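You operate a simulated robot arm through the tools that you are given. There is no shell and no other tool.

You run a simulated robot arm. Do the job below in one go: nothing can be reset, and whatever is moved stays where it is left.

TASK
Set the tension to suit the piece under the foot, sew it and lay it on the bench.
Fine: light takes 2, medium 3; one run, no loops or puckers; switch off before you raise the foot and take it.
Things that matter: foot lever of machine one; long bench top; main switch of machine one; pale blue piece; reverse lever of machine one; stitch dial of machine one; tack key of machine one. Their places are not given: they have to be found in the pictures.

The check looks at the end state, three seconds after you hand in, the way a careful person would. Anything else that was tipped, shoved, dropped, spilled or broken makes it a failure.

THE ROBOT
A 6-joint arm with a two-finger gripper, fixed in place. Base frame: the origin is on the floor under the middle of its stand, x ahead of it, y to its left, z up; the work surface is at about z = 0.784. Lengths are in m, angles in rad, forces in N, time in s.
With the tool pointing down near the work surface it reaches from about 0.3 to 0.84 m from the base axis. Its first joint turns from -2.897 to 2.897 rad. Payload 2.45 kg.
The tool frame sits at the grasp point between the pads (the TCP): z along the fingers, y along the line on which they close. The tips reach 0.02 m beyond it. The gripper opens to 0.14 m; its body begins 0.168 m behind the TCP.
Orientation is that of the tool frame in the base frame, as a unit quaternion [w, x, y, z]. With the fingers straight down and closing along the base's y, the tool's x points along the base's -x, its y along +y and its z along -z.

THE INTERFACE
- The arm moves only by the tool drive_tool. Its argument "steps" is text: rows parted by semicolons, each of 7 numbers parted by spaces: the shift along the tool's x, y, z in m, then the turn, a rotation vector about the tool's x, y, z in rad, then the opening, from 0 (shut) to 1 (fully open). In form: x y z wx wy wz gripper; .... A call has 1 to 20 rows; each row shifts and turns the commanded pose from where the row before left it, along the tool's axes as they then stand. A row lasts 0.2 s, in which the tool goes at most 0.05 m and 0.15 rad; a call with a longer step from one row to the next is refused whole, and so is a gripper value outside its range. Where a pose cannot be reached the arm comes as near as it can. A force on the tool above 80 N (or 10 N above the force at the start of the call, whichever is more), or a blocked arm, ends the call early, and 0.2 s more pass. Each finger travels about 0.045 m/s and halts on what it meets, pressing with about 25 N; the grip force reading is that of the motor and also rises with nothing between the fingers. The clock runs only during rows and for 0.2 s after the last one: add rows that do not move to give the fingers time. It gives the time, the measured TCP pose, the force on the tool (base axes), the opening and the grip force at its end, in the units of the frame above (readings bear some noise), with the torque about the TCP (base axes, N m) and any sound that the robot's microphone picked up.
- Cameras (640 x 400 px; columns grow to the right, rows downward): "scene" is fixed at [0.0521, 0.4993, 1.593]; the picture's right is [-0.56, -0.83, 0.00], its down [0.65, -0.44, -0.62] and it looks along [0.52, -0.35, 0.78] (base axes); focal length 214 px, centre (320, 200). "wrist" rides on the gripper at [0.078, 0.011, -0.209] in the tool frame; the picture's right is [-0.14, 0.99, 0.00], its down [-0.92, -0.13, -0.37] and it looks along [-0.37, -0.05, 0.93] (tool axes); focal length 280 px, centre (320, 200).
- snapshot(camera): a new picture of that camera. No time passes.
- slide_trunk(by): moves the trunk up (or, below 0, down) by that many m; the arm rides with it, the base frame stays. It gives what a move gives, with no picture.
- point_at(camera, pixels): there is no depth. For up to 12 entries [column, row, z] of the newest picture of that camera ("zoom" is the newest enlarged one), the place [x, y] in the base frame at which the ray of that pixel passes the height z, good to about 0.002 m. No time passes.
- close_up(camera, box): a new picture of the part [left, top, right, bottom] of that camera's present view, enlarged. No time passes.
- hand_in(): hands the job in; it is judged then, once.

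Unless the task says otherwise, let go and move clear before handing in.

The tools are called after "Call:" by a JSON object that holds its "name" and its "arguments". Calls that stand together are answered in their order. drive_tool: Moves the arm, as the interface text tells. Its arguments: {"type":"object","properties":{"steps":{"type":"string"}},"required":["steps"]} The other tools are called the same way: slide_trunk (by) moves the trunk up or down; snapshot (camera) takes a picture; point_at (camera, pixels) gives the place at which the rays of pixels pass given heights; close_up (camera, box) takes an enlarged picture of a part of a camera's view; hand_in () hands the job in.

At the start:

```text
t: 0.0
ee_pos: [0.625, 0.0312, 1.2895]
ee_rot: [0.0, 0.0, 1.0, 0.0]
force: [-0.1, 0.3, -0.2]
torque: [0.03, 0.02, -0.01]
gripper_width: 0.1399
gripper_force: 0.0
trunk travel left (down, up): [-0.175, 0.055]
```

scene: 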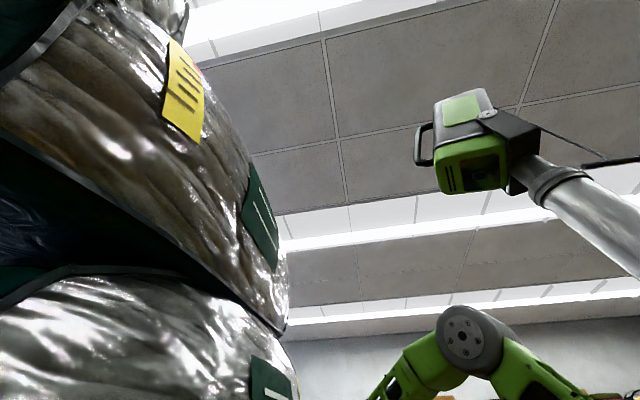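
wrist: 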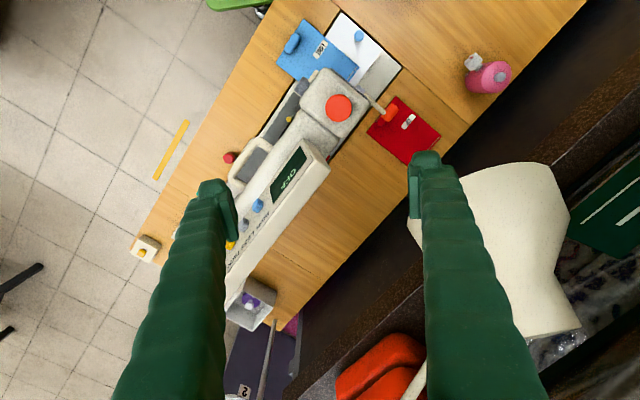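

The scene camera looks up at the ceiling and shows little of use, while the wrist picture shows a machine on a bench with a blue piece near (320,50) and a red one near (405,130). I'll take enlarged pictures of the wrist view to find the parts.

Call:
{"name": "close_up", "arguments": {"camera": "wrist", "box": [220, 0, 460, 150]}}

Call:
{"name": "close_up", "arguments": {"camera": "wrist", "box": [120, 130, 360, 280]}}

Call:
{"name": "close_up", "arguments": {"camera": "wrist", "box": [180, 250, 420, 400]}}

Call:
{"name": "snapshot", "arguments": {"camera": "scene"}}

```text
2.67 times, centred on (340, 75) of wrist
```

zoom: 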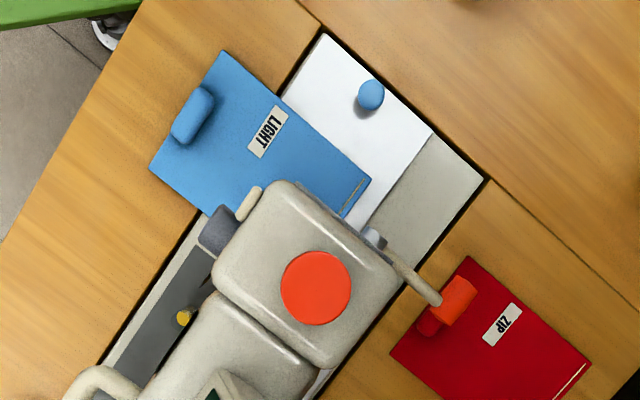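

```text
2.67 times, centred on (240, 205) of wrist
```

zoom: 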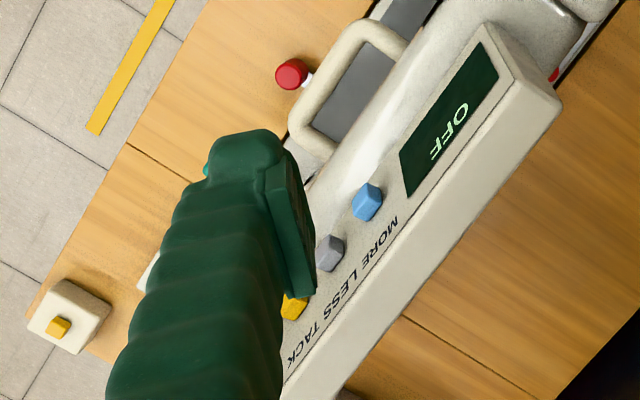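

```text
2.67 times, centred on (300, 325) of wrist
```

zoom: 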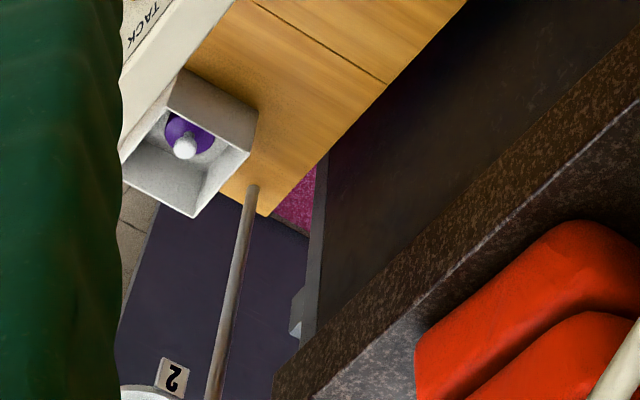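

```text
taken
```

scene: 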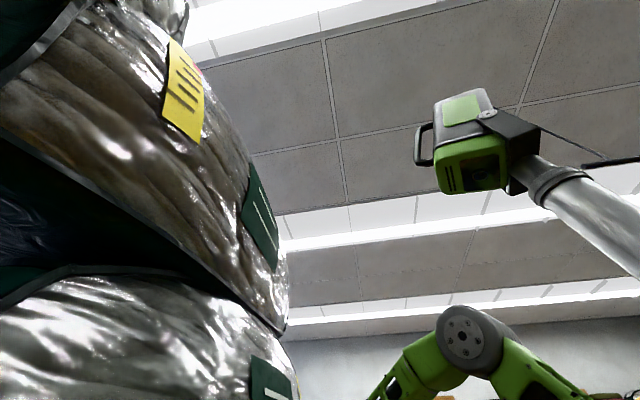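

The main view shows a blue piece marked LIGHT under the machine's head, the display reading OFF, keys MORE/LESS/TACK, a red knob near (229,157), a box with a purple part near (250,300) and a small white box with a yellow button near (145,248). I'll get rough positions of these at several heights before moving to look from elsewhere.

Call:
{"name": "snapshot", "arguments": {"camera": "wrist"}}

Call:
{"name": "point_at", "arguments": {"camera": "wrist", "pixels": [[315, 50, 0.79], [339, 107, 0.95], [388, 114, 0.85], [230, 157, 0.85], [257, 206, 0.9], [244, 223, 0.9], [145, 250, 0.8], [250, 302, 0.9], [290, 170, 0.95], [405, 130, 0.79], [470, 125, 0.784], [280, 60, 0.784]]}}

Call:
{"name": "close_up", "arguments": {"camera": "wrist", "box": [200, 120, 360, 220]}}

```text
taken
```

wrist: 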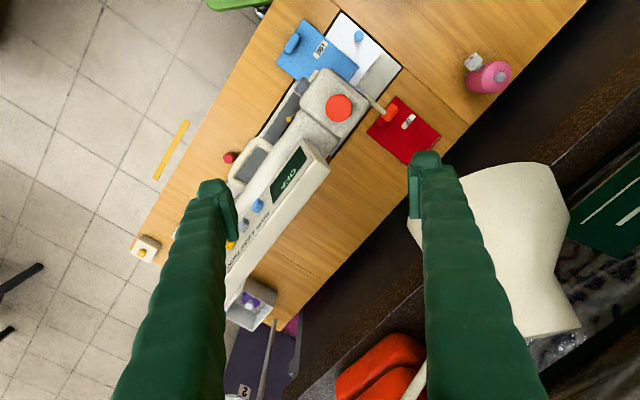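

```text
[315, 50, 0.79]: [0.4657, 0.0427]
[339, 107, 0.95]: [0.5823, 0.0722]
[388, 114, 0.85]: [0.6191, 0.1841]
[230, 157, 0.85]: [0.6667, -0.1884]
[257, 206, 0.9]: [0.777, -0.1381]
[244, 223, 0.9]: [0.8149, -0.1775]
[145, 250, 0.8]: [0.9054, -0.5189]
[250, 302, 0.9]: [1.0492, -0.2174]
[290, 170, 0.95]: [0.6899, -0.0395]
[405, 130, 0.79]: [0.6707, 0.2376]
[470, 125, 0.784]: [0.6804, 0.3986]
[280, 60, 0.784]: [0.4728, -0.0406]
```

```text
4.00 times, centred on (280, 170) of wrist
```

zoom: 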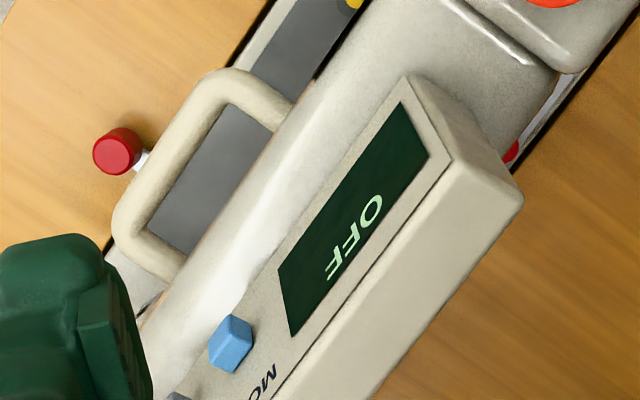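

Rough positions show the machine runs diagonally, with its head near (0.58, 0.07) and its keys near (0.8, -0.16). I'll move the arm sideways toward -y at its present height to see the front side without the finger in the way.

Call:
{"name": "drive_tool", "arguments": {"steps": "0.02 -0.04 0 0 0 0 1; 0.02 -0.04 0 0 0 0 1; 0.02 -0.04 0 0 0 0 1; 0.02 -0.04 0 0 0 0 1; 0.02 -0.04 0 0 0 0 1; 0 0 0 0 0 0 1"}}

Call:
{"name": "snapshot", "arguments": {"camera": "wrist"}}

Call:
{"name": "snapshot", "arguments": {"camera": "scene"}}

```text
t: 1.4
ee_pos: [0.5269, -0.1715, 1.2909]
ee_rot: [0.0, 0.0, 1.0, 0.0]
force: [-0.4, 0.9, 0.9]
torque: [0.0, -0.01, 0.0]
gripper_width: 0.1399
gripper_force: 0.1
trunk travel left (down, up): [-0.175, 0.055]
```

```text
taken
```

wrist: 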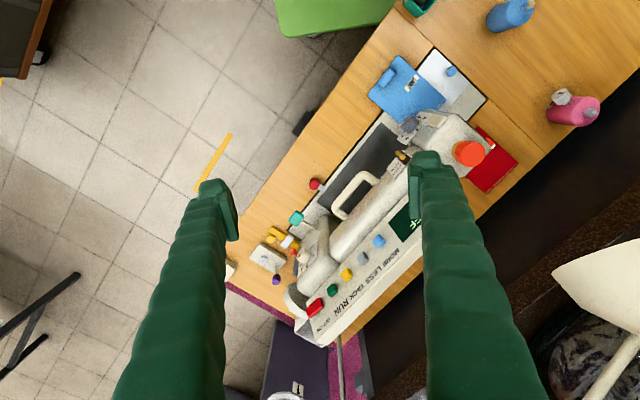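

```text
taken
```

scene: 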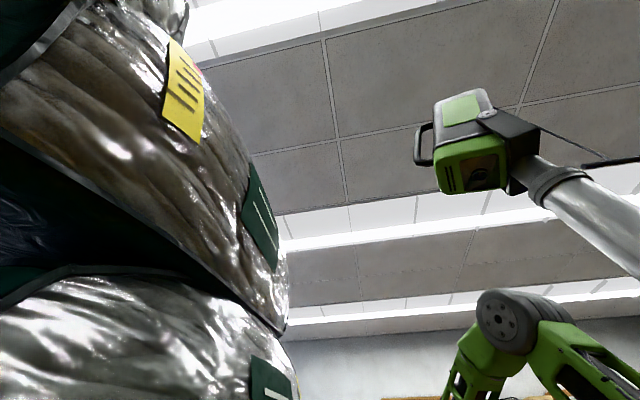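

Now more keys show along the machine: blue (379,241), grey (363,257), yellow (346,273), green (333,290) and a red one (315,307), with other small parts near (275,245). I'll enlarge these regions.

Call:
{"name": "close_up", "arguments": {"camera": "wrist", "box": [230, 200, 430, 325]}}

Call:
{"name": "close_up", "arguments": {"camera": "wrist", "box": [280, 140, 440, 240]}}

Call:
{"name": "close_up", "arguments": {"camera": "wrist", "box": [360, 30, 520, 130]}}

Call:
{"name": "close_up", "arguments": {"camera": "wrist", "box": [230, 280, 390, 380]}}

```text
3.20 times, centred on (330, 262) of wrist
```

zoom: 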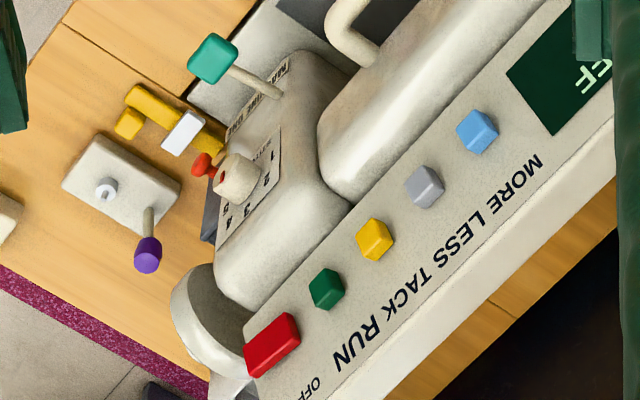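

```text
4.00 times, centred on (360, 190) of wrist
```

zoom: 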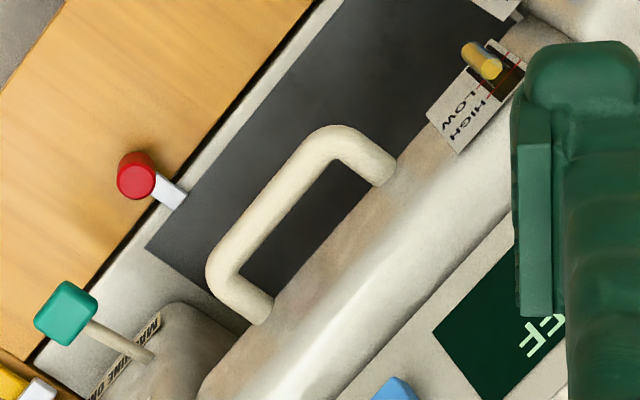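

```text
4.00 times, centred on (440, 80) of wrist
```

zoom: 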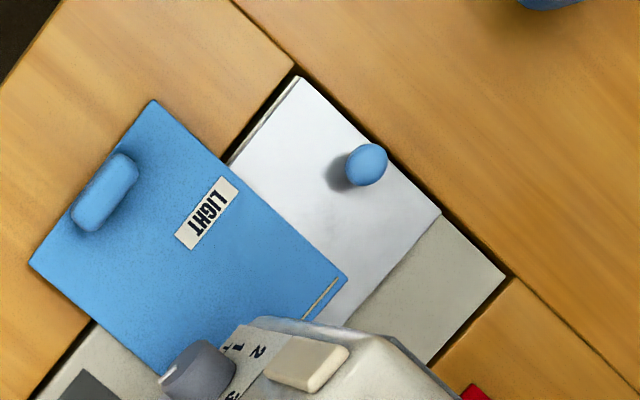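

```text
4.00 times, centred on (310, 330) of wrist
```

zoom: 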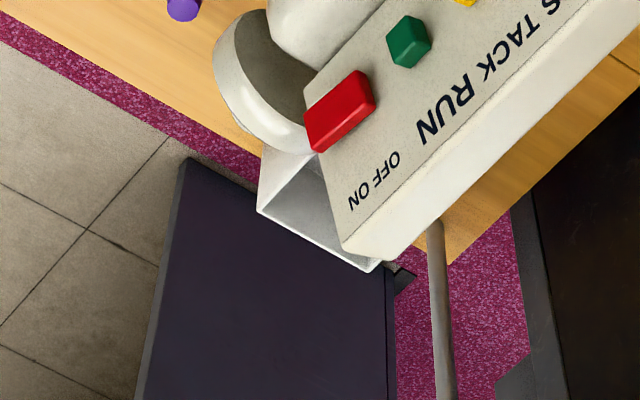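

The close-ups show the panel keys MORE, LESS, TACK, RUN and a red OFF/ON rocker, a grey knob with numbers 1 2 3 on the head, a cream dial near the pillar, a turquoise lever and a LOW/HIGH slider. I'll triangulate these from this view against the first one.

Call:
{"name": "point_at", "arguments": {"camera": "wrist", "pixels": [[379, 241, 0.9], [363, 257, 0.9], [347, 275, 0.9], [332, 290, 0.9], [315, 307, 0.9], [316, 184, 0.85], [297, 218, 0.9], [468, 153, 0.95], [409, 120, 0.9], [389, 78, 0.8], [304, 256, 0.9], [276, 279, 0.85]]}}

Call:
{"name": "close_up", "arguments": {"camera": "wrist", "box": [380, 100, 460, 150]}}

Call:
{"name": "close_up", "arguments": {"camera": "wrist", "box": [250, 205, 330, 255]}}

Call:
{"name": "close_up", "arguments": {"camera": "wrist", "box": [260, 225, 340, 275]}}

```text
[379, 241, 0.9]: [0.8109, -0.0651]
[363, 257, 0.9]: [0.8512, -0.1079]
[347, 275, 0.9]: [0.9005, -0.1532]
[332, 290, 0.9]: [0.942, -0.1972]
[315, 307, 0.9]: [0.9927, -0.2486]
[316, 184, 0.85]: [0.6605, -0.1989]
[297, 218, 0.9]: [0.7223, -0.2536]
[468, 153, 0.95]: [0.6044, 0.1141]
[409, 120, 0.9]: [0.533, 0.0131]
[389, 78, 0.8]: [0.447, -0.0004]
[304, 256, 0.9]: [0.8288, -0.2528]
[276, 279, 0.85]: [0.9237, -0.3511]
```

```text
8.00 times, centred on (420, 125) of wrist
```

zoom: 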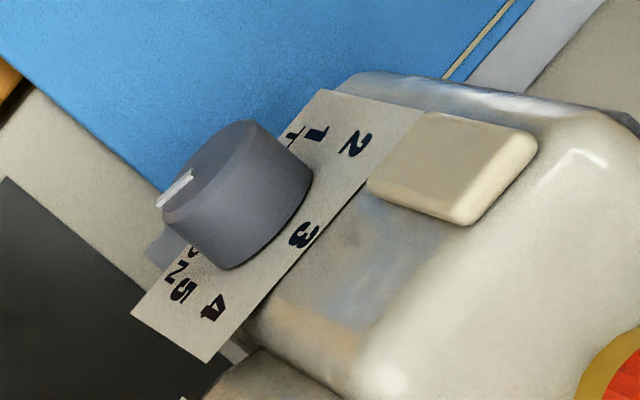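

```text
8.00 times, centred on (290, 230) of wrist
```

zoom: 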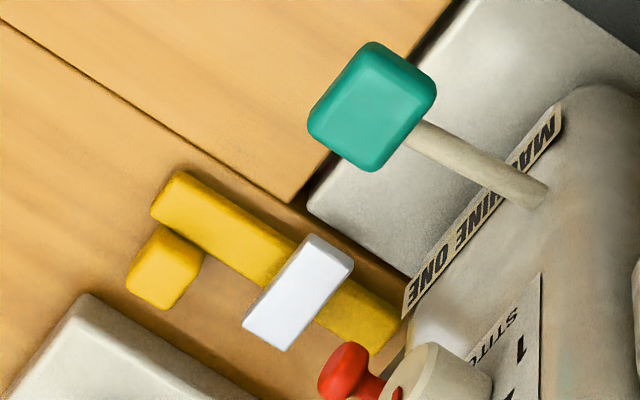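

```text
8.00 times, centred on (300, 250) of wrist
```

zoom: 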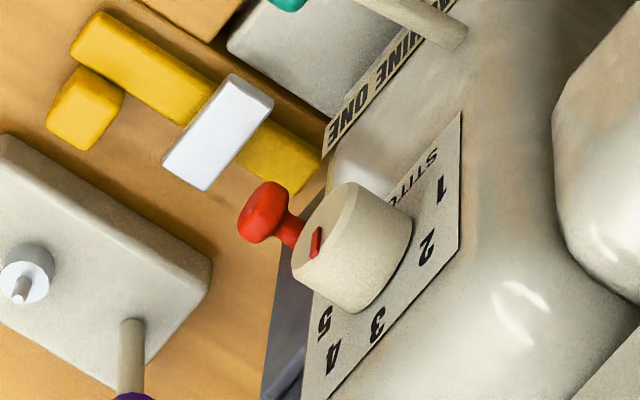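

Triangulation puts the panel keys at about z 1.055 (MORE near (0.717,-0.091), LESS near (0.746,-0.121)), and the grey knob on the head carries a 1–5 scale that looks like the tension dial. I'll back off toward the base and turn the wrist camera to face the front of the head.

Call:
{"name": "drive_tool", "arguments": {"steps": "0.03 0 0 0 0 -0.14 1; 0.03 0 0 0 0 -0.14 1; 0.03 0 0 0 0 -0.14 1; 0 0 0 0 0 -0.14 1; 0 0 0 0 0 -0.14 1; 0 0 0 0 0 -0.085 1; 0 0 0 0 -0.12 0 1; 0 0 0 0 -0.12 0 1; 0 0 0 0 -0.12 0 1; 0 0 0 0 -0.12 0 1; 0 0 0 0 0 0 1"}}

Call:
{"name": "snapshot", "arguments": {"camera": "wrist"}}

```text
t: 3.8
ee_pos: [0.4377, -0.1815, 1.2897]
ee_rot: [0.221, -0.371, 0.897, 0.091]
force: [0.4, 0.1, -0.7]
torque: [-0.03, 0.02, -0.01]
gripper_width: 0.14
gripper_force: 0.1
trunk travel left (down, up): [-0.175, 0.055]
```

```text
taken
```

wrist: 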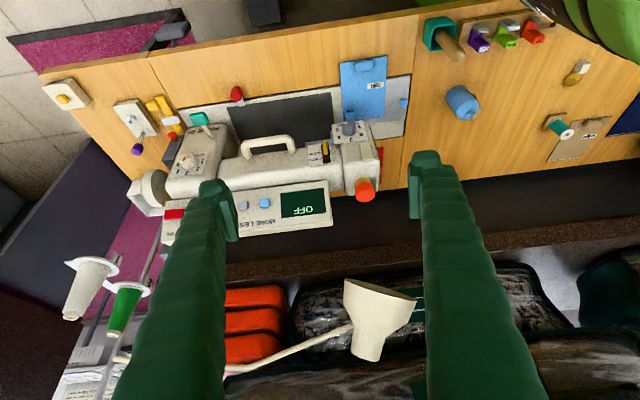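

This view shows the whole machine and the bench running on to the right with several other items near (450,40)–(590,140). I'll enlarge the head front, the pillar and the bench.

Call:
{"name": "close_up", "arguments": {"camera": "wrist", "box": [305, 100, 405, 162]}}

Call:
{"name": "close_up", "arguments": {"camera": "wrist", "box": [120, 80, 280, 180]}}

Call:
{"name": "close_up", "arguments": {"camera": "wrist", "box": [320, 0, 640, 200]}}

Call:
{"name": "close_up", "arguments": {"camera": "wrist", "box": [140, 170, 360, 308]}}

```text
6.40 times, centred on (355, 131) of wrist
```

zoom: 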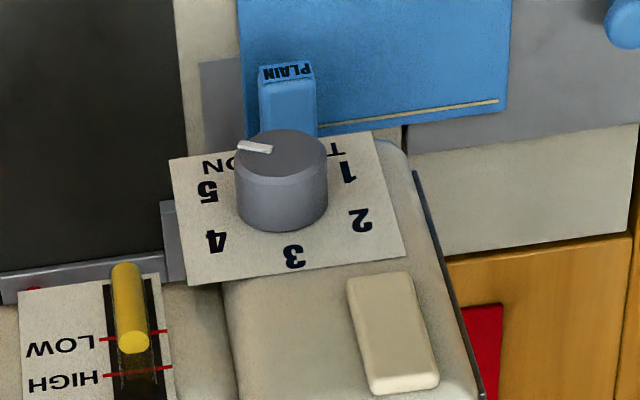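

```text
4.00 times, centred on (200, 130) of wrist
```

zoom: 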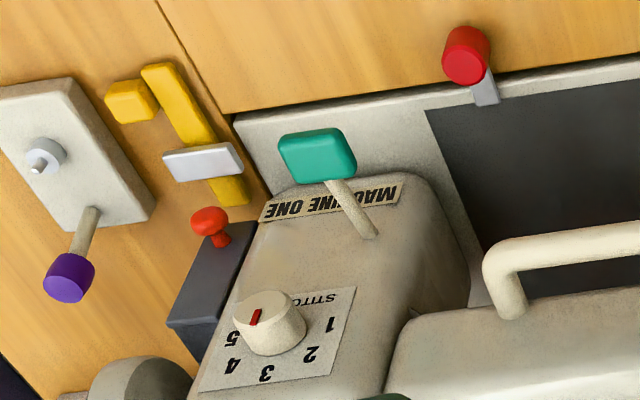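

```text
2.00 times, centred on (480, 100) of wrist
```

zoom: 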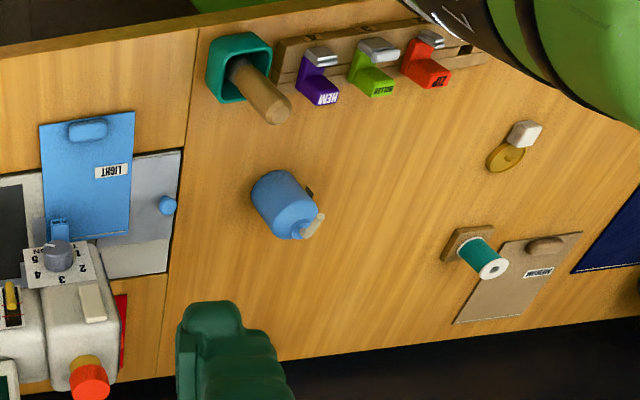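

```text
2.90 times, centred on (250, 239) of wrist
```

zoom: 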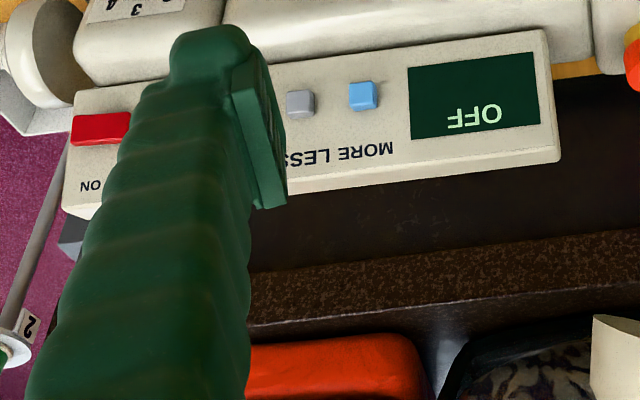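

The head close-up shows a PLAIN foot, the tension dial with its white mark near 5 (255,147 in the zoom) on a 1–5 scale, and a LOW/HIGH slider; display reads OFF. I'll get rays from this view to triangulate the dial and other parts.

Call:
{"name": "point_at", "arguments": {"camera": "wrist", "pixels": [[349, 124.5, 0.9], [349, 124.5, 1.0], [365, 190, 0.95], [357, 66, 0.8], [200, 118, 0.95], [192, 158, 0.95], [405, 76, 0.784], [150, 57, 0.784], [415, 10, 0.784], [400, 186, 0.784], [290, 205, 1.05], [237, 94, 0.85]]}}

Call:
{"name": "close_up", "arguments": {"camera": "wrist", "box": [325, 110, 375, 142]}}

Call:
{"name": "close_up", "arguments": {"camera": "wrist", "box": [165, 140, 225, 178]}}

Call:
{"name": "close_up", "arguments": {"camera": "wrist", "box": [340, 150, 410, 194]}}

```text
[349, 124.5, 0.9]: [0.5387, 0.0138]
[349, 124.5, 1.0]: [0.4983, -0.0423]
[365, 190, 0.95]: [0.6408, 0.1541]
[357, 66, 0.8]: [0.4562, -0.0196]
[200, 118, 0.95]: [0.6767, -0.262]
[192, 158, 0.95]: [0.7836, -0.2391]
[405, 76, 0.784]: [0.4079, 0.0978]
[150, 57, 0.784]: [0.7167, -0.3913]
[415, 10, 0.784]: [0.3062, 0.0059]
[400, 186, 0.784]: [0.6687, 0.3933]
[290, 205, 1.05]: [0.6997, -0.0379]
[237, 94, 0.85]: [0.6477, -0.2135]
```

```text
12.50 times, centred on (350, 126) of wrist
```

zoom: 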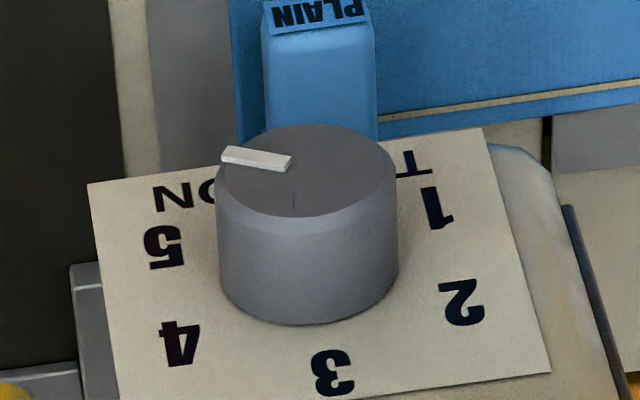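

```text
10.53 times, centred on (195, 159) of wrist
```

zoom: 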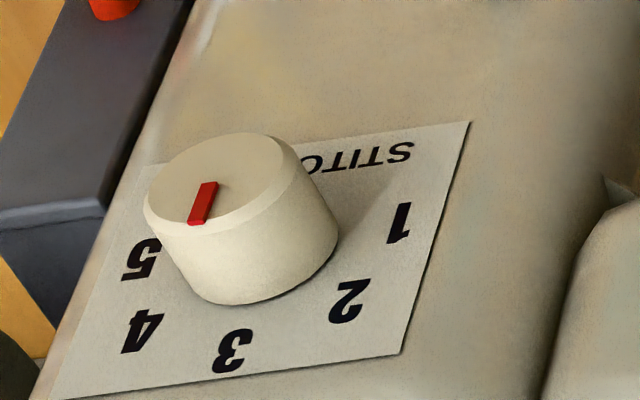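

```text
9.09 times, centred on (375, 172) of wrist
```

zoom: 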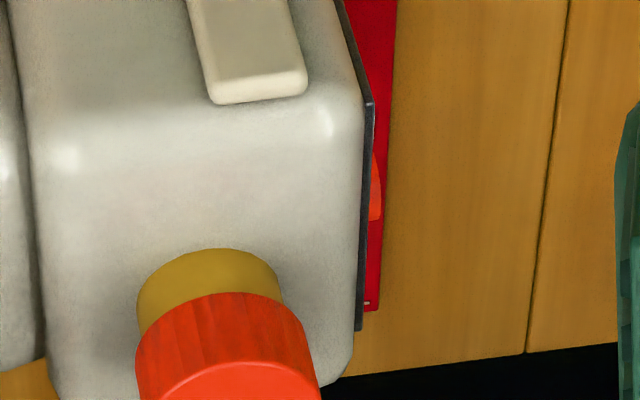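

The tension dial's mark points at 5 (its bar runs from (290,160) to (222,153) in the zoom, in line with the "5"), and the stitch dial points at 3. I'll move lower and closer to see the foot, the piece and the dial face in detail.

Call:
{"name": "drive_tool", "arguments": {"steps": "0.015 0.0129 0.0356 0 0 0 1; 0.015 0.0129 0.0356 0 0 0 1; 0.015 0.0129 0.0356 0 0 0 1; 0.015 0.0129 0.0356 0 0 0 1; 0.015 0.0129 0.0356 0 0 0 1; 0.015 0.0129 0.0356 0 0 0 1; 0 0 0 0 0 0 1"}}

Call:
{"name": "snapshot", "arguments": {"camera": "wrist"}}

```text
t: 5.4
ee_pos: [0.3948, -0.1139, 1.0585]
ee_rot: [0.22, -0.37, 0.898, 0.09]
force: [0.3, 0.9, 0.6]
torque: [0.01, 0.0, -0.01]
gripper_width: 0.1398
gripper_force: 0.0
trunk travel left (down, up): [-0.175, 0.055]
```

```text
taken
```

wrist: 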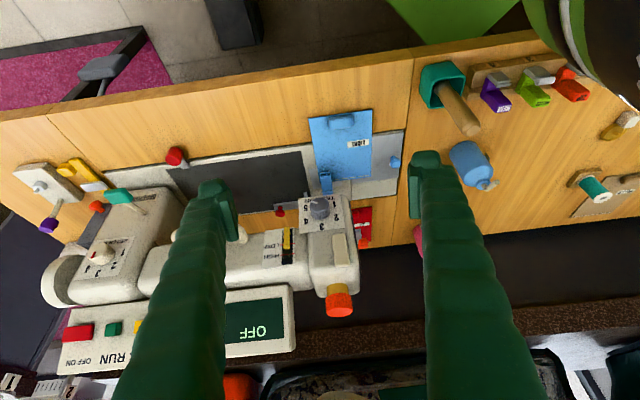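

Call:
{"name": "close_up", "arguments": {"camera": "wrist", "box": [240, 90, 420, 202]}}

Call:
{"name": "close_up", "arguments": {"camera": "wrist", "box": [290, 160, 370, 210]}}

Call:
{"name": "close_up", "arguments": {"camera": "wrist", "box": [0, 150, 200, 275]}}

Call:
{"name": "close_up", "arguments": {"camera": "wrist", "box": [40, 260, 320, 400]}}

```text
3.56 times, centred on (330, 146) of wrist
```

zoom: 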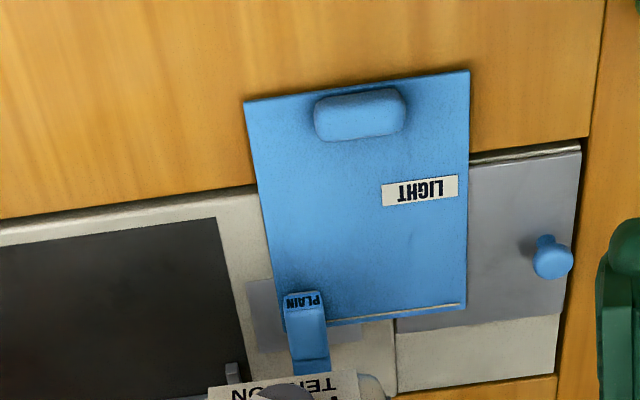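

```text
8.00 times, centred on (330, 185) of wrist
```

zoom: 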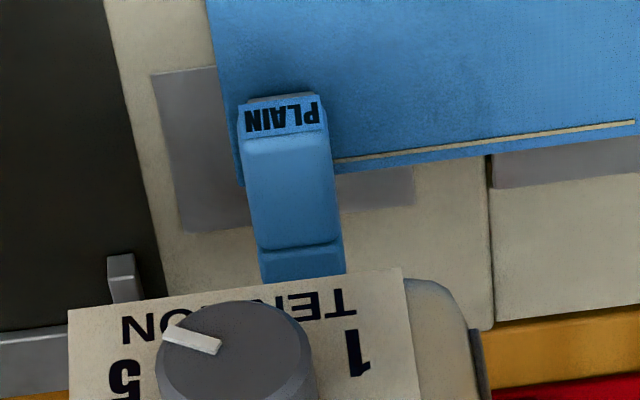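

```text
3.20 times, centred on (100, 212) of wrist
```

zoom: 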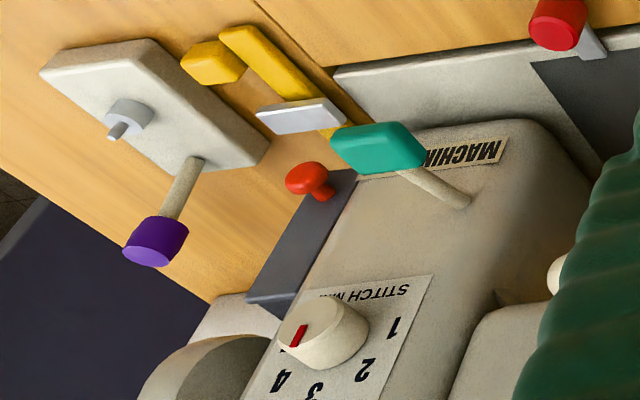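

```text
2.29 times, centred on (180, 330) of wrist
```

zoom: 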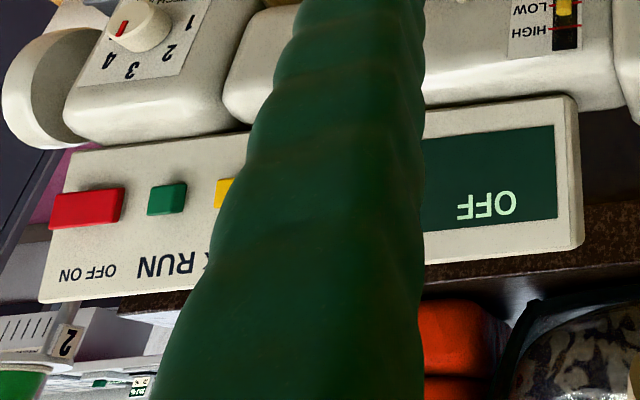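

The dial's plate reads TENSION with the mark at 5, and the foot marked PLAIN lies over the corner of the blue LIGHT piece. I'll go lower with a flatter look to judge whether the foot is up or down.

Call:
{"name": "drive_tool", "arguments": {"steps": "0 0 0 0 -0.1 0 1; 0 0 0 0 -0.1 0 1; 0 0 0 0 -0.1 0 1; 0.02 0 0.02 0 0 0 1; 0.02 0 0.02 0 0 0 1; 0.02 0 0.02 0 0 0 1; 0 0 0 0 0 0 1"}}

Call:
{"name": "snapshot", "arguments": {"camera": "wrist"}}

```text
t: 7.0
ee_pos: [0.4284, -0.1638, 1.0355]
ee_rot: [0.347, -0.353, 0.855, 0.151]
force: [0.3, -0.3, -0.6]
torque: [-0.01, 0.01, -0.02]
gripper_width: 0.1397
gripper_force: 0.0
out of reach, approached as far as the arm can: row 2, 3, 4, 5, 6
trunk travel left (down, up): [-0.175, 0.055]
```

```text
taken
```

wrist: 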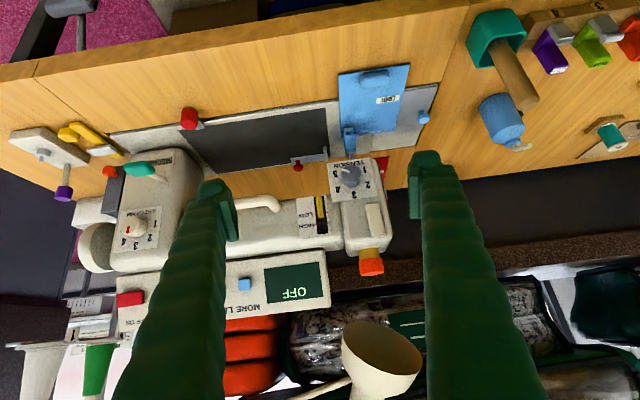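

The arm reports poses this close in are out of reach, so lowering the trunk is a better way to get a lower look. The fingertips are at about z 1.02 in front of the bench edge, so 0.1 m down is clear.

Call:
{"name": "slide_trunk", "arguments": {"by": -0.1}}

Call:
{"name": "snapshot", "arguments": {"camera": "wrist"}}

Call:
{"name": "snapshot", "arguments": {"camera": "scene"}}

```text
t: 8.3
ee_pos: [0.4281, -0.165, 0.9383]
ee_rot: [0.347, -0.354, 0.855, 0.151]
force: [0.0, 0.1, -0.6]
torque: [-0.02, -0.01, -0.02]
gripper_width: 0.1401
gripper_force: 0.1
trunk travel left (down, up): [-0.075, 0.155]
```

```text
taken
```

wrist: 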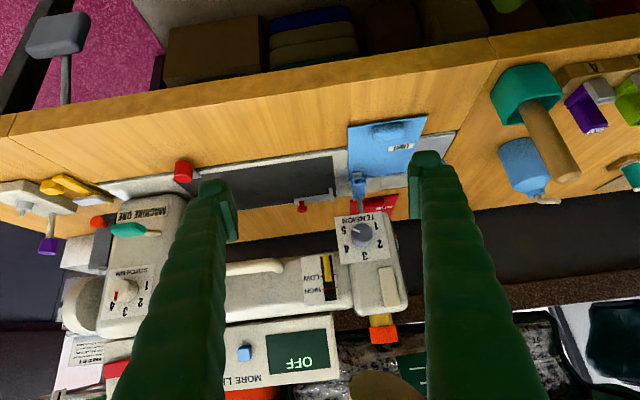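

```text
taken
```

scene: 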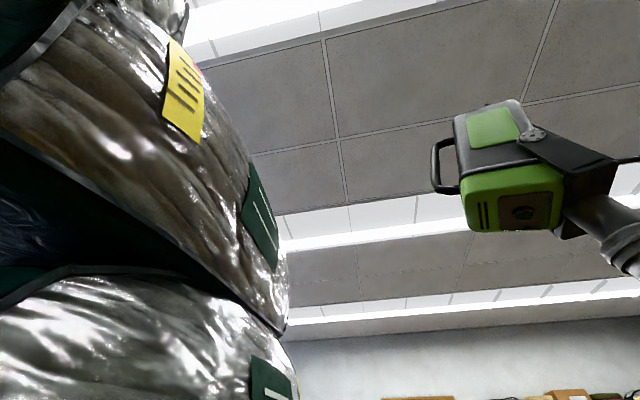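

Call:
{"name": "close_up", "arguments": {"camera": "wrist", "box": [320, 150, 440, 225]}}

Call:
{"name": "close_up", "arguments": {"camera": "wrist", "box": [325, 105, 425, 168]}}

Call:
{"name": "close_up", "arguments": {"camera": "wrist", "box": [320, 200, 440, 350]}}

Call:
{"name": "close_up", "arguments": {"camera": "wrist", "box": [0, 150, 200, 320]}}

```text
5.33 times, centred on (380, 188) of wrist
```

zoom: 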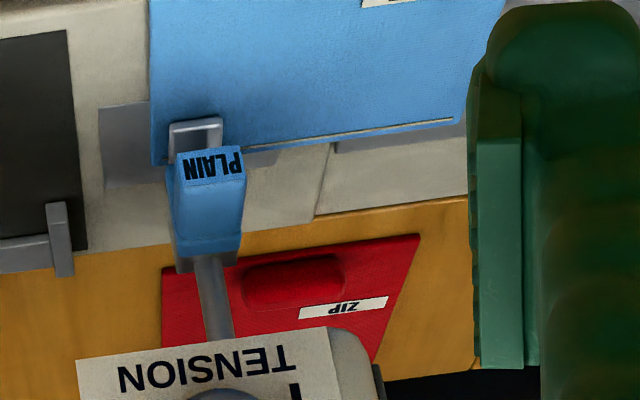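

```text
6.35 times, centred on (375, 136) of wrist
```

zoom: 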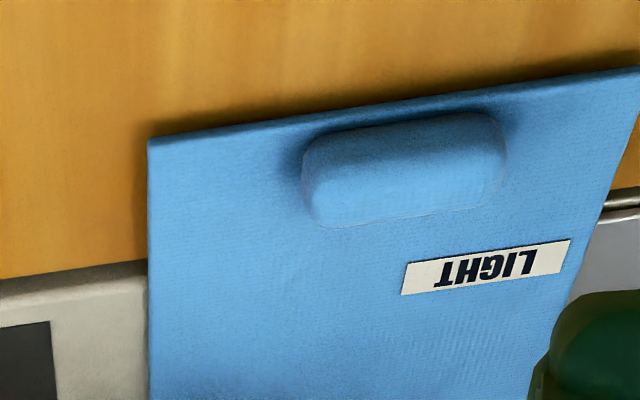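

```text
2.67 times, centred on (380, 275) of wrist
```

zoom: 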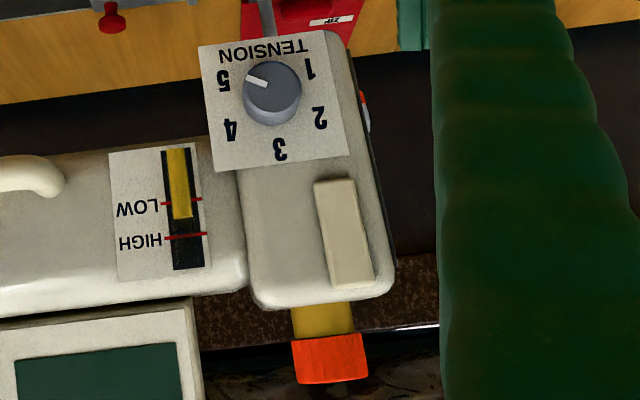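

```text
2.35 times, centred on (100, 235) of wrist
```

zoom: 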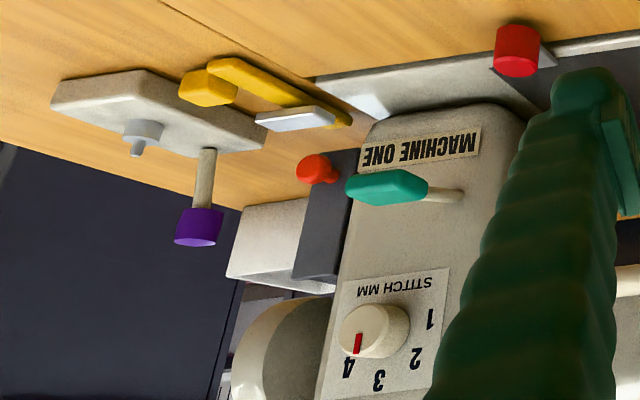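

The foot's grey toe (195,130 in the zoom) shows near the corner of the piece, with the PLAIN block on top and a stem up to the head. I'll take rays of the toe, the cloth corner and the dial plate to work out heights.

Call:
{"name": "point_at", "arguments": {"camera": "wrist", "pixels": [[356.5, 173.4, 0.784], [356.5, 173.4, 0.8], [356.5, 173.4, 0.82], [349.0, 181.5, 0.79], [404.5, 172.5, 0.79], [361.5, 230.5, 0.9], [361.5, 230.5, 0.85], [349, 128, 0.79], [425, 115.5, 0.79], [386, 130, 0.8], [330, 244, 0.9], [386, 330, 1.04]]}}

Call:
{"name": "close_up", "arguments": {"camera": "wrist", "box": [330, 160, 390, 198]}}

Call:
{"name": "close_up", "arguments": {"camera": "wrist", "box": [325, 205, 405, 265]}}

```text
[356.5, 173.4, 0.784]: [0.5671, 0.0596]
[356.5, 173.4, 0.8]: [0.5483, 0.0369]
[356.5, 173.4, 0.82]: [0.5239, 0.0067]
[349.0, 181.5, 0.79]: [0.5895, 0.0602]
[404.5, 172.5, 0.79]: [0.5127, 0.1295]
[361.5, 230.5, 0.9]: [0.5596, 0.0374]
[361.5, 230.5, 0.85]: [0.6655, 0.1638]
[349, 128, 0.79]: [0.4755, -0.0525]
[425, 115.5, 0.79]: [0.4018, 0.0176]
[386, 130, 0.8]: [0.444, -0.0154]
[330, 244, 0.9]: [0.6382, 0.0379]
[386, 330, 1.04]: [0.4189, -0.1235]
```

```text
10.53 times, centred on (360, 179) of wrist
```

zoom: 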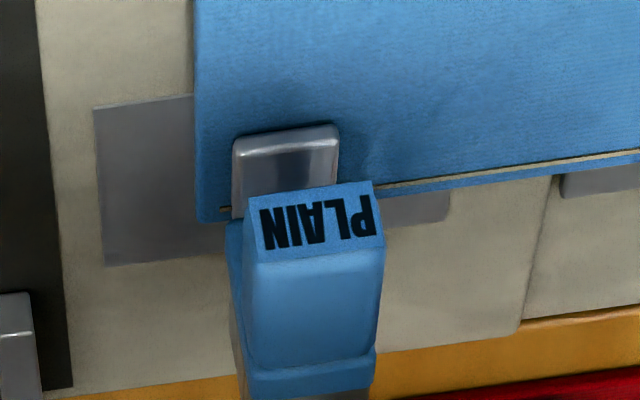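

```text
6.67 times, centred on (365, 235) of wrist
```

zoom: 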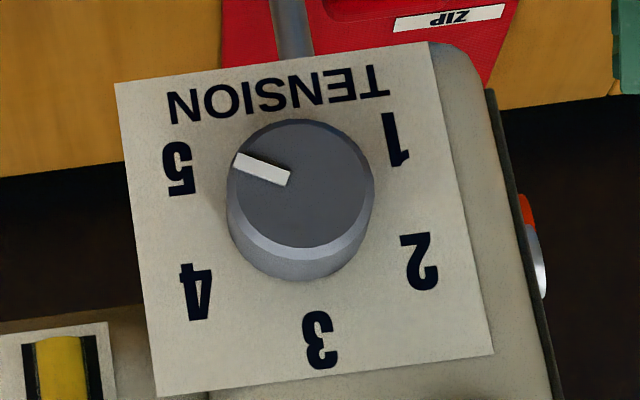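

Triangulation gives the toe at z ≈ 0.789, so the foot is already down on the cloth; the tension plate is vertical, with the dial's face centre near (0.534, 0.007, 0.912). I'll bring the half-open gripper to a stand-off in front of the dial to test reach.

Call:
{"name": "drive_tool", "arguments": {"steps": "0 0 0 0 0 0 0.55; 0 0 0 0 0 0 0.55; 0 0 0 0 0 0 0.55"}}

Call:
{"name": "point_at", "arguments": {"camera": "wrist", "pixels": [[362.3, 232.75, 0.92], [362.3, 232.75, 0.9], [390, 235, 0.9], [335, 235, 0.9], [324, 280, 0.95]]}}

```text
t: 9.1
ee_pos: [0.429, -0.1647, 0.937]
ee_rot: [0.347, -0.354, 0.855, 0.151]
force: [0.8, -0.4, -0.1]
torque: [0.02, 0.04, -0.02]
gripper_width: 0.0773
gripper_force: 0.1
trunk travel left (down, up): [-0.075, 0.155]
```

```text
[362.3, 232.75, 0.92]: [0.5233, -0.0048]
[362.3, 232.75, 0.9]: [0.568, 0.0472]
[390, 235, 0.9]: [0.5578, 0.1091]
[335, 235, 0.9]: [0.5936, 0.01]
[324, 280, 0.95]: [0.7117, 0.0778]
```

Combining views, the dial face centre is close to (0.532, 0.005, 0.916), and the axis points toward (-0.707,-0.707). Next I move to a stand-off about 9 cm in front of it.

Call:
{"name": "drive_tool", "arguments": {"steps": "-0.0145 0.0117 0.0218 0 0 0 0.55; -0.0145 0.0117 0.0218 0 0 0 0.55; -0.0145 0.0117 0.0218 0 0 0 0.55; -0.0145 0.0117 0.0218 0 0 0 0.55; 0 0 0 0 0 0 0.55"}}

Call:
{"name": "snapshot", "arguments": {"camera": "wrist"}}

```text
t: 10.3
ee_pos: [0.4907, -0.0851, 0.951]
ee_rot: [0.344, -0.353, 0.856, 0.153]
force: [0.2, 0.5, 0.6]
torque: [-0.01, 0.0, -0.01]
gripper_width: 0.0772
gripper_force: 0.0
out of reach, approached as far as the arm can: row 1, 2, 3, 4
trunk travel left (down, up): [-0.075, 0.155]
```

```text
taken
```

wrist: 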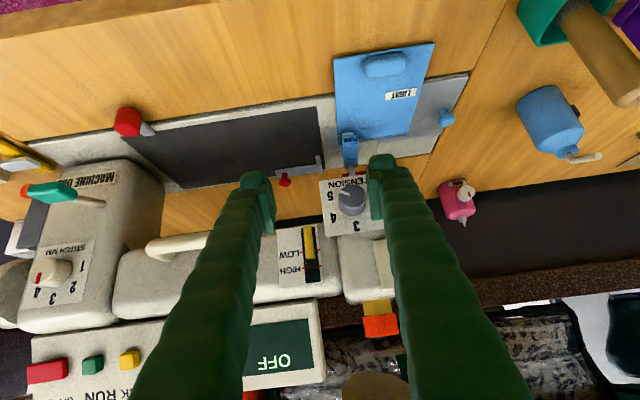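

The arm stopped short at (0.491,-0.085,0.951), since the wrist can't fold in that close with the trunk low. I'll raise the trunk fully, then come down again to the same place and see whether closer poses become reachable.

Call:
{"name": "slide_trunk", "arguments": {"by": 0.155}}

Call:
{"name": "drive_tool", "arguments": {"steps": "0 0 0 0 0 0 0.55"}}

```text
t: 12.1
ee_pos: [0.492, -0.0856, 1.1067]
ee_rot: [0.345, -0.353, 0.856, 0.153]
force: [-0.4, -0.5, -0.6]
torque: [0.03, 0.03, 0.0]
gripper_width: 0.0769
gripper_force: 0.0
trunk travel left (down, up): [-0.23, 0.0]
```

```text
t: 12.5
ee_pos: [0.49, -0.0846, 1.1065]
ee_rot: [0.344, -0.354, 0.856, 0.154]
force: [-0.1, 0.2, -0.4]
torque: [0.0, -0.04, -0.01]
gripper_width: 0.077
gripper_force: 0.1
trunk travel left (down, up): [-0.23, 0.0]
```

Call:
{"name": "drive_tool", "arguments": {"steps": "0.0238 0 0.0242 0 0 0 0.55; 0.0238 0 0.0242 0 0 0 0.55; 0.0238 0 0.0242 0 0 0 0.55; 0.0238 0 0.0242 0 0 0 0.55; 0.0238 0 0.0242 0 0 0 0.55; 0 0 0 0 0 0 0.55"}}

Call:
{"name": "snapshot", "arguments": {"camera": "scene"}}

```text
t: 13.9
ee_pos: [0.5428, -0.1363, 0.9867]
ee_rot: [0.34, -0.352, 0.857, 0.159]
force: [-0.1, 0.1, -0.4]
torque: [0.01, 0.02, -0.01]
gripper_width: 0.0772
gripper_force: 0.1
out of reach, approached as far as the arm can: row 1, 2, 3, 4, 5
trunk travel left (down, up): [-0.23, 0.0]
```

```text
taken
```

scene: 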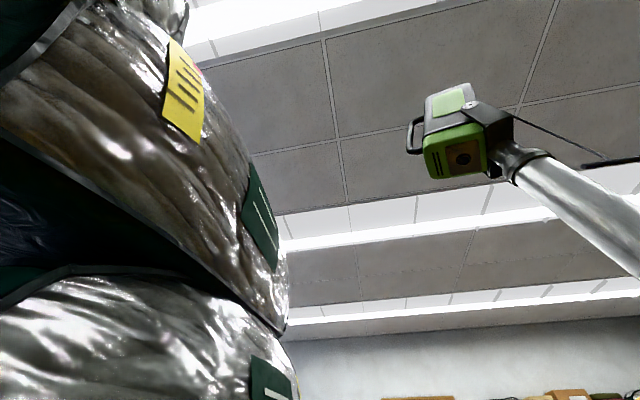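

With the trunk high the arm is pushed outward (0.543,-0.136), so a low trunk suits this tilted pose better. I'll raise the tool first to stay clear of the bench, then put the trunk fully down.

Call:
{"name": "drive_tool", "arguments": {"steps": "-0.0255 0.0012 -0.0263 0 0 0 0.55; -0.0255 0.0012 -0.0263 0 0 0 0.55; -0.0255 0.0012 -0.0263 0 0 0 0.55; -0.0255 0.0012 -0.0263 0 0 0 0.55; -0.0255 0.0012 -0.0263 0 0 0 0.55; -0.0255 0.0012 -0.0263 0 0 0 0.55; 0 0 0 0 0 0 0.55"}}

Call:
{"name": "slide_trunk", "arguments": {"by": -0.23}}

Call:
{"name": "snapshot", "arguments": {"camera": "wrist"}}

```text
t: 15.5
ee_pos: [0.541, -0.135, 1.2078]
ee_rot: [0.345, -0.354, 0.856, 0.155]
force: [-0.3, -0.1, 0.5]
torque: [0.0, 0.02, 0.05]
gripper_width: 0.0768
gripper_force: 0.0
trunk travel left (down, up): [-0.23, 0.0]
```

```text
t: 17.9
ee_pos: [0.5414, -0.136, 0.9779]
ee_rot: [0.344, -0.353, 0.856, 0.153]
force: [-0.2, 0.1, -0.1]
torque: [0.0, -0.02, 0.04]
gripper_width: 0.077
gripper_force: 0.0
trunk travel left (down, up): [0.0, 0.23]
```

```text
taken
```

wrist: 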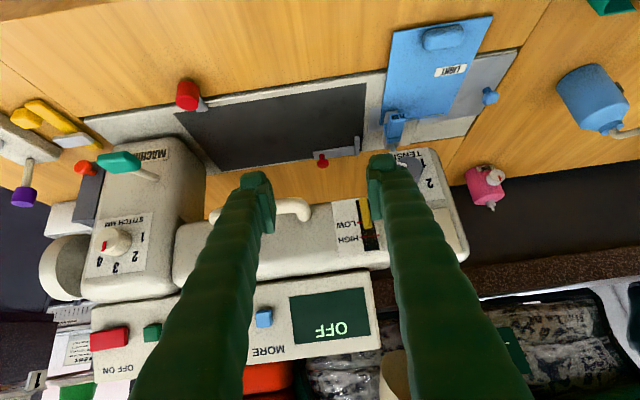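

The trunk is fully down with the tool at (0.541,-0.136,0.978), about 12 cm out from the head's face. I'll shift left along the machine to line up diagonally with the dial.

Call:
{"name": "drive_tool", "arguments": {"steps": "-0.0073 0.0351 0.0005 0 0 0 0.55; -0.0073 0.0351 0.0005 0 0 0 0.55; -0.0073 0.0351 0.0005 0 0 0 0.55; 0 0 0 0 0 0 0.55"}}

Call:
{"name": "snapshot", "arguments": {"camera": "wrist"}}

Call:
{"name": "close_up", "arguments": {"camera": "wrist", "box": [260, 120, 400, 220]}}

```text
t: 18.9
ee_pos: [0.4781, -0.0485, 0.9959]
ee_rot: [0.345, -0.353, 0.856, 0.154]
force: [-1.0, 0.1, 0.9]
torque: [-0.03, -0.02, -0.06]
gripper_width: 0.0772
gripper_force: 0.1
trunk travel left (down, up): [0.0, 0.23]
```

```text
taken
```

wrist: 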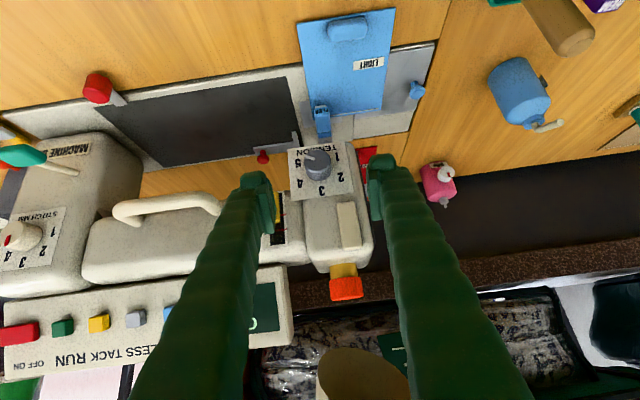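

```text
4.00 times, centred on (330, 170) of wrist
```

zoom: 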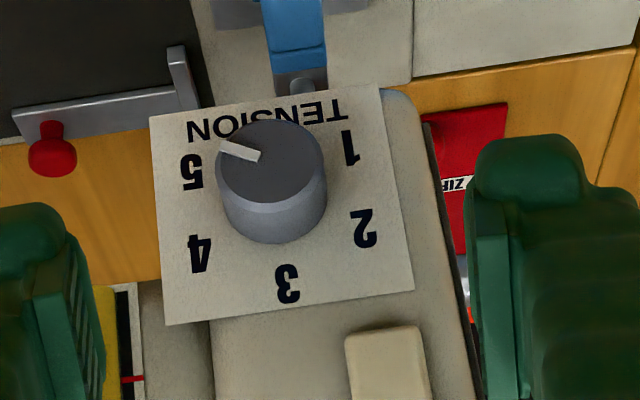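

The stand-off is reachable now and the dial sits between the fingers at (317,160). I'll refine the dial's position with rays from this closer view.

Call:
{"name": "point_at", "arguments": {"camera": "wrist", "pixels": [[317.5, 160, 0.9], [317.5, 160, 0.91], [317.5, 160, 0.916], [317.5, 160, 0.92], [320.5, 171.5, 0.916], [304, 159, 0.916], [331, 155, 0.916]]}}

Call:
{"name": "close_up", "arguments": {"camera": "wrist", "box": [285, 135, 365, 205]}}

```text
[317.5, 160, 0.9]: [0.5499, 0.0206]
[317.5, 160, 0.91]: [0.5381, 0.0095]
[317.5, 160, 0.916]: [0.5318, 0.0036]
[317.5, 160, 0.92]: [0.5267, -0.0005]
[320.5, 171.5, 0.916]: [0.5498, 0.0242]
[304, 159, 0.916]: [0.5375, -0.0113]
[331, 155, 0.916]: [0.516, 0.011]
```

```text
5.71 times, centred on (325, 170) of wrist
```

zoom: 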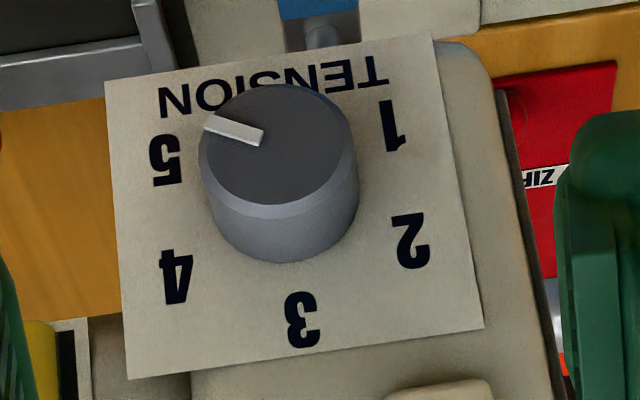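

The refined dial centre is about (0.532,0.004,0.916), diameter about 0.033 and protrusion about 0.023. I'll now roll the tool about the dial's axis to the right (about 69°) at the stand-off, so that the later stroke can turn the dial counter-clockwise from 5 toward 2.

Call:
{"name": "drive_tool", "arguments": {"steps": "0 0 0 -0.107 0 0.105 0.55; 0 0 0 -0.107 0 0.105 0.55; 0 0 0 -0.107 0 0.105 0.55; 0 0 0 -0.107 0 0.105 0.55; 0 0 0 -0.107 0 0.105 0.55; 0 0 0 -0.107 0 0.105 0.55; 0 0 0 -0.107 0 0.105 0.55; 0 0 0 -0.107 0 0.105 0.55; 0 0 0 0 0 0 0.55"}}

Call:
{"name": "snapshot", "arguments": {"camera": "wrist"}}

```text
t: 20.9
ee_pos: [0.4791, -0.0494, 0.9941]
ee_rot: [0.082, -0.09, 0.784, 0.609]
force: [0.4, -0.1, -0.5]
torque: [0.02, -0.02, 0.01]
gripper_width: 0.0771
gripper_force: 0.1
trunk travel left (down, up): [0.0, 0.23]
```

```text
taken
```

wrist: 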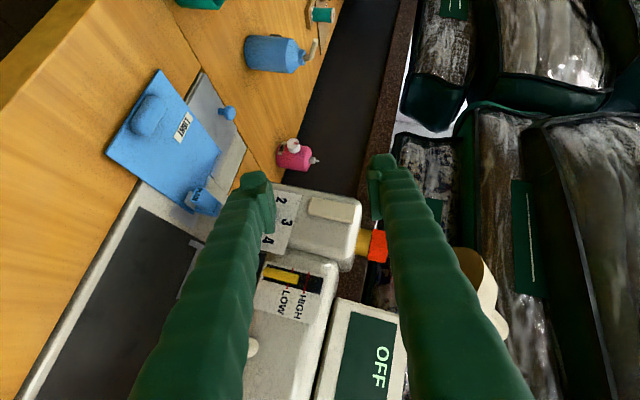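

The roll worked and the position held. I'll lower the tool about 8 cm to the dial's height, still 8 cm out from it, and look again.

Call:
{"name": "drive_tool", "arguments": {"steps": "0.0074 -0.0244 0.0054 0 0 0 0.55; 0.0074 -0.0244 0.0054 0 0 0 0.55; 0.0074 -0.0244 0.0054 0 0 0 0.55; 0 0 0 0 0 0 0.55"}}

Call:
{"name": "snapshot", "arguments": {"camera": "wrist"}}

Call:
{"name": "close_up", "arguments": {"camera": "wrist", "box": [240, 130, 400, 270]}}

```text
t: 21.9
ee_pos: [0.4777, -0.0517, 0.9165]
ee_rot: [0.082, -0.092, 0.784, 0.608]
force: [1.4, -0.5, -0.3]
torque: [0.03, 0.05, 0.03]
gripper_width: 0.0771
gripper_force: 0.1
trunk travel left (down, up): [0.0, 0.23]
```

```text
taken
```

wrist: 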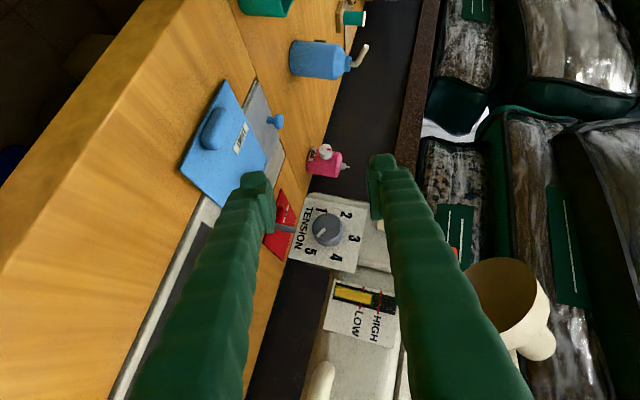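

```text
2.86 times, centred on (320, 200) of wrist
```

zoom: 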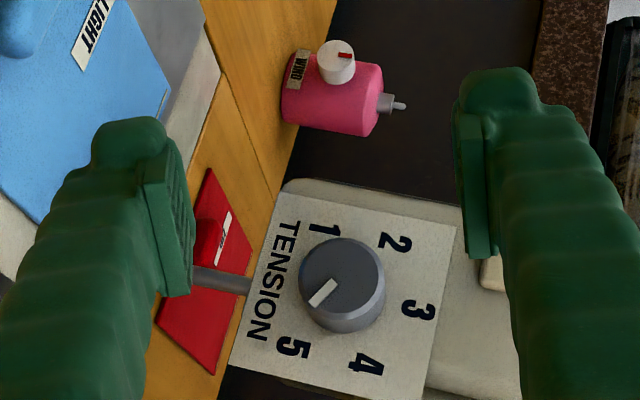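

The dial (327,226) sits between the two fingers, below image centre as expected before the final advance. I'll check its position with rays once more.

Call:
{"name": "point_at", "arguments": {"camera": "wrist", "pixels": [[327.3, 226.2, 0.912], [327.3, 226.2, 0.916], [327.3, 226.2, 0.92], [352, 297, 0.96], [352, 297, 0.97], [340, 290, 0.96]]}}

```text
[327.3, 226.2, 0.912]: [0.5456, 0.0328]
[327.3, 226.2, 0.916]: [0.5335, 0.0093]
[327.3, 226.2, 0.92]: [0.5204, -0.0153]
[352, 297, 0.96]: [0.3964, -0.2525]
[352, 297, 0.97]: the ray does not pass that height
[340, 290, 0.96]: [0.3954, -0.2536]
```

Position agrees (l≈0.372 along the machine, z≈0.917). I'll advance so the pads straddle the dial, keeping the gripper open.

Call:
{"name": "drive_tool", "arguments": {"steps": "-0.0171 0.0004 0.0177 0 0 0 0.55; -0.0171 0.0004 0.0177 0 0 0 0.55; -0.0171 0.0004 0.0177 0 0 0 0.55; 0 0 0 0 0 0 0.55"}}

Call:
{"name": "snapshot", "arguments": {"camera": "wrist"}}

Call:
{"name": "close_up", "arguments": {"camera": "wrist", "box": [240, 130, 400, 270]}}

```text
t: 22.9
ee_pos: [0.5268, 0.0031, 0.9158]
ee_rot: [0.082, -0.092, 0.784, 0.608]
force: [0.3, -0.2, -0.8]
torque: [-0.02, 0.02, 0.0]
gripper_width: 0.077
gripper_force: 0.2
trunk travel left (down, up): [0.0, 0.23]
```

```text
taken
```

wrist: 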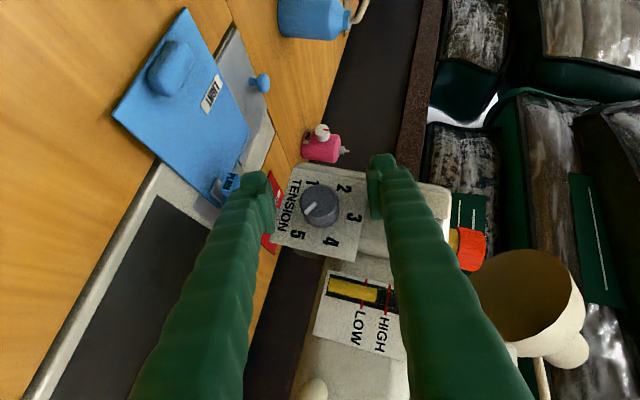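

```text
2.86 times, centred on (320, 200) of wrist
```

zoom: 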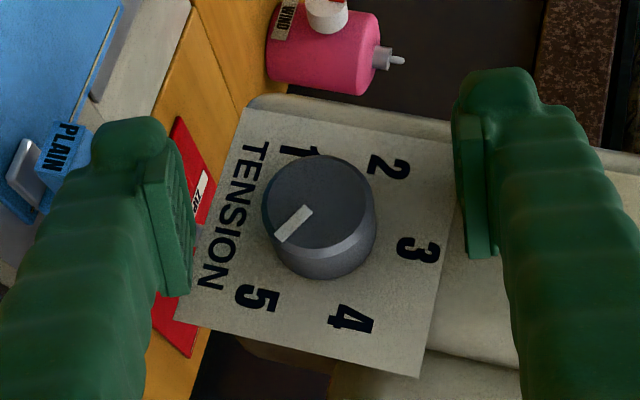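

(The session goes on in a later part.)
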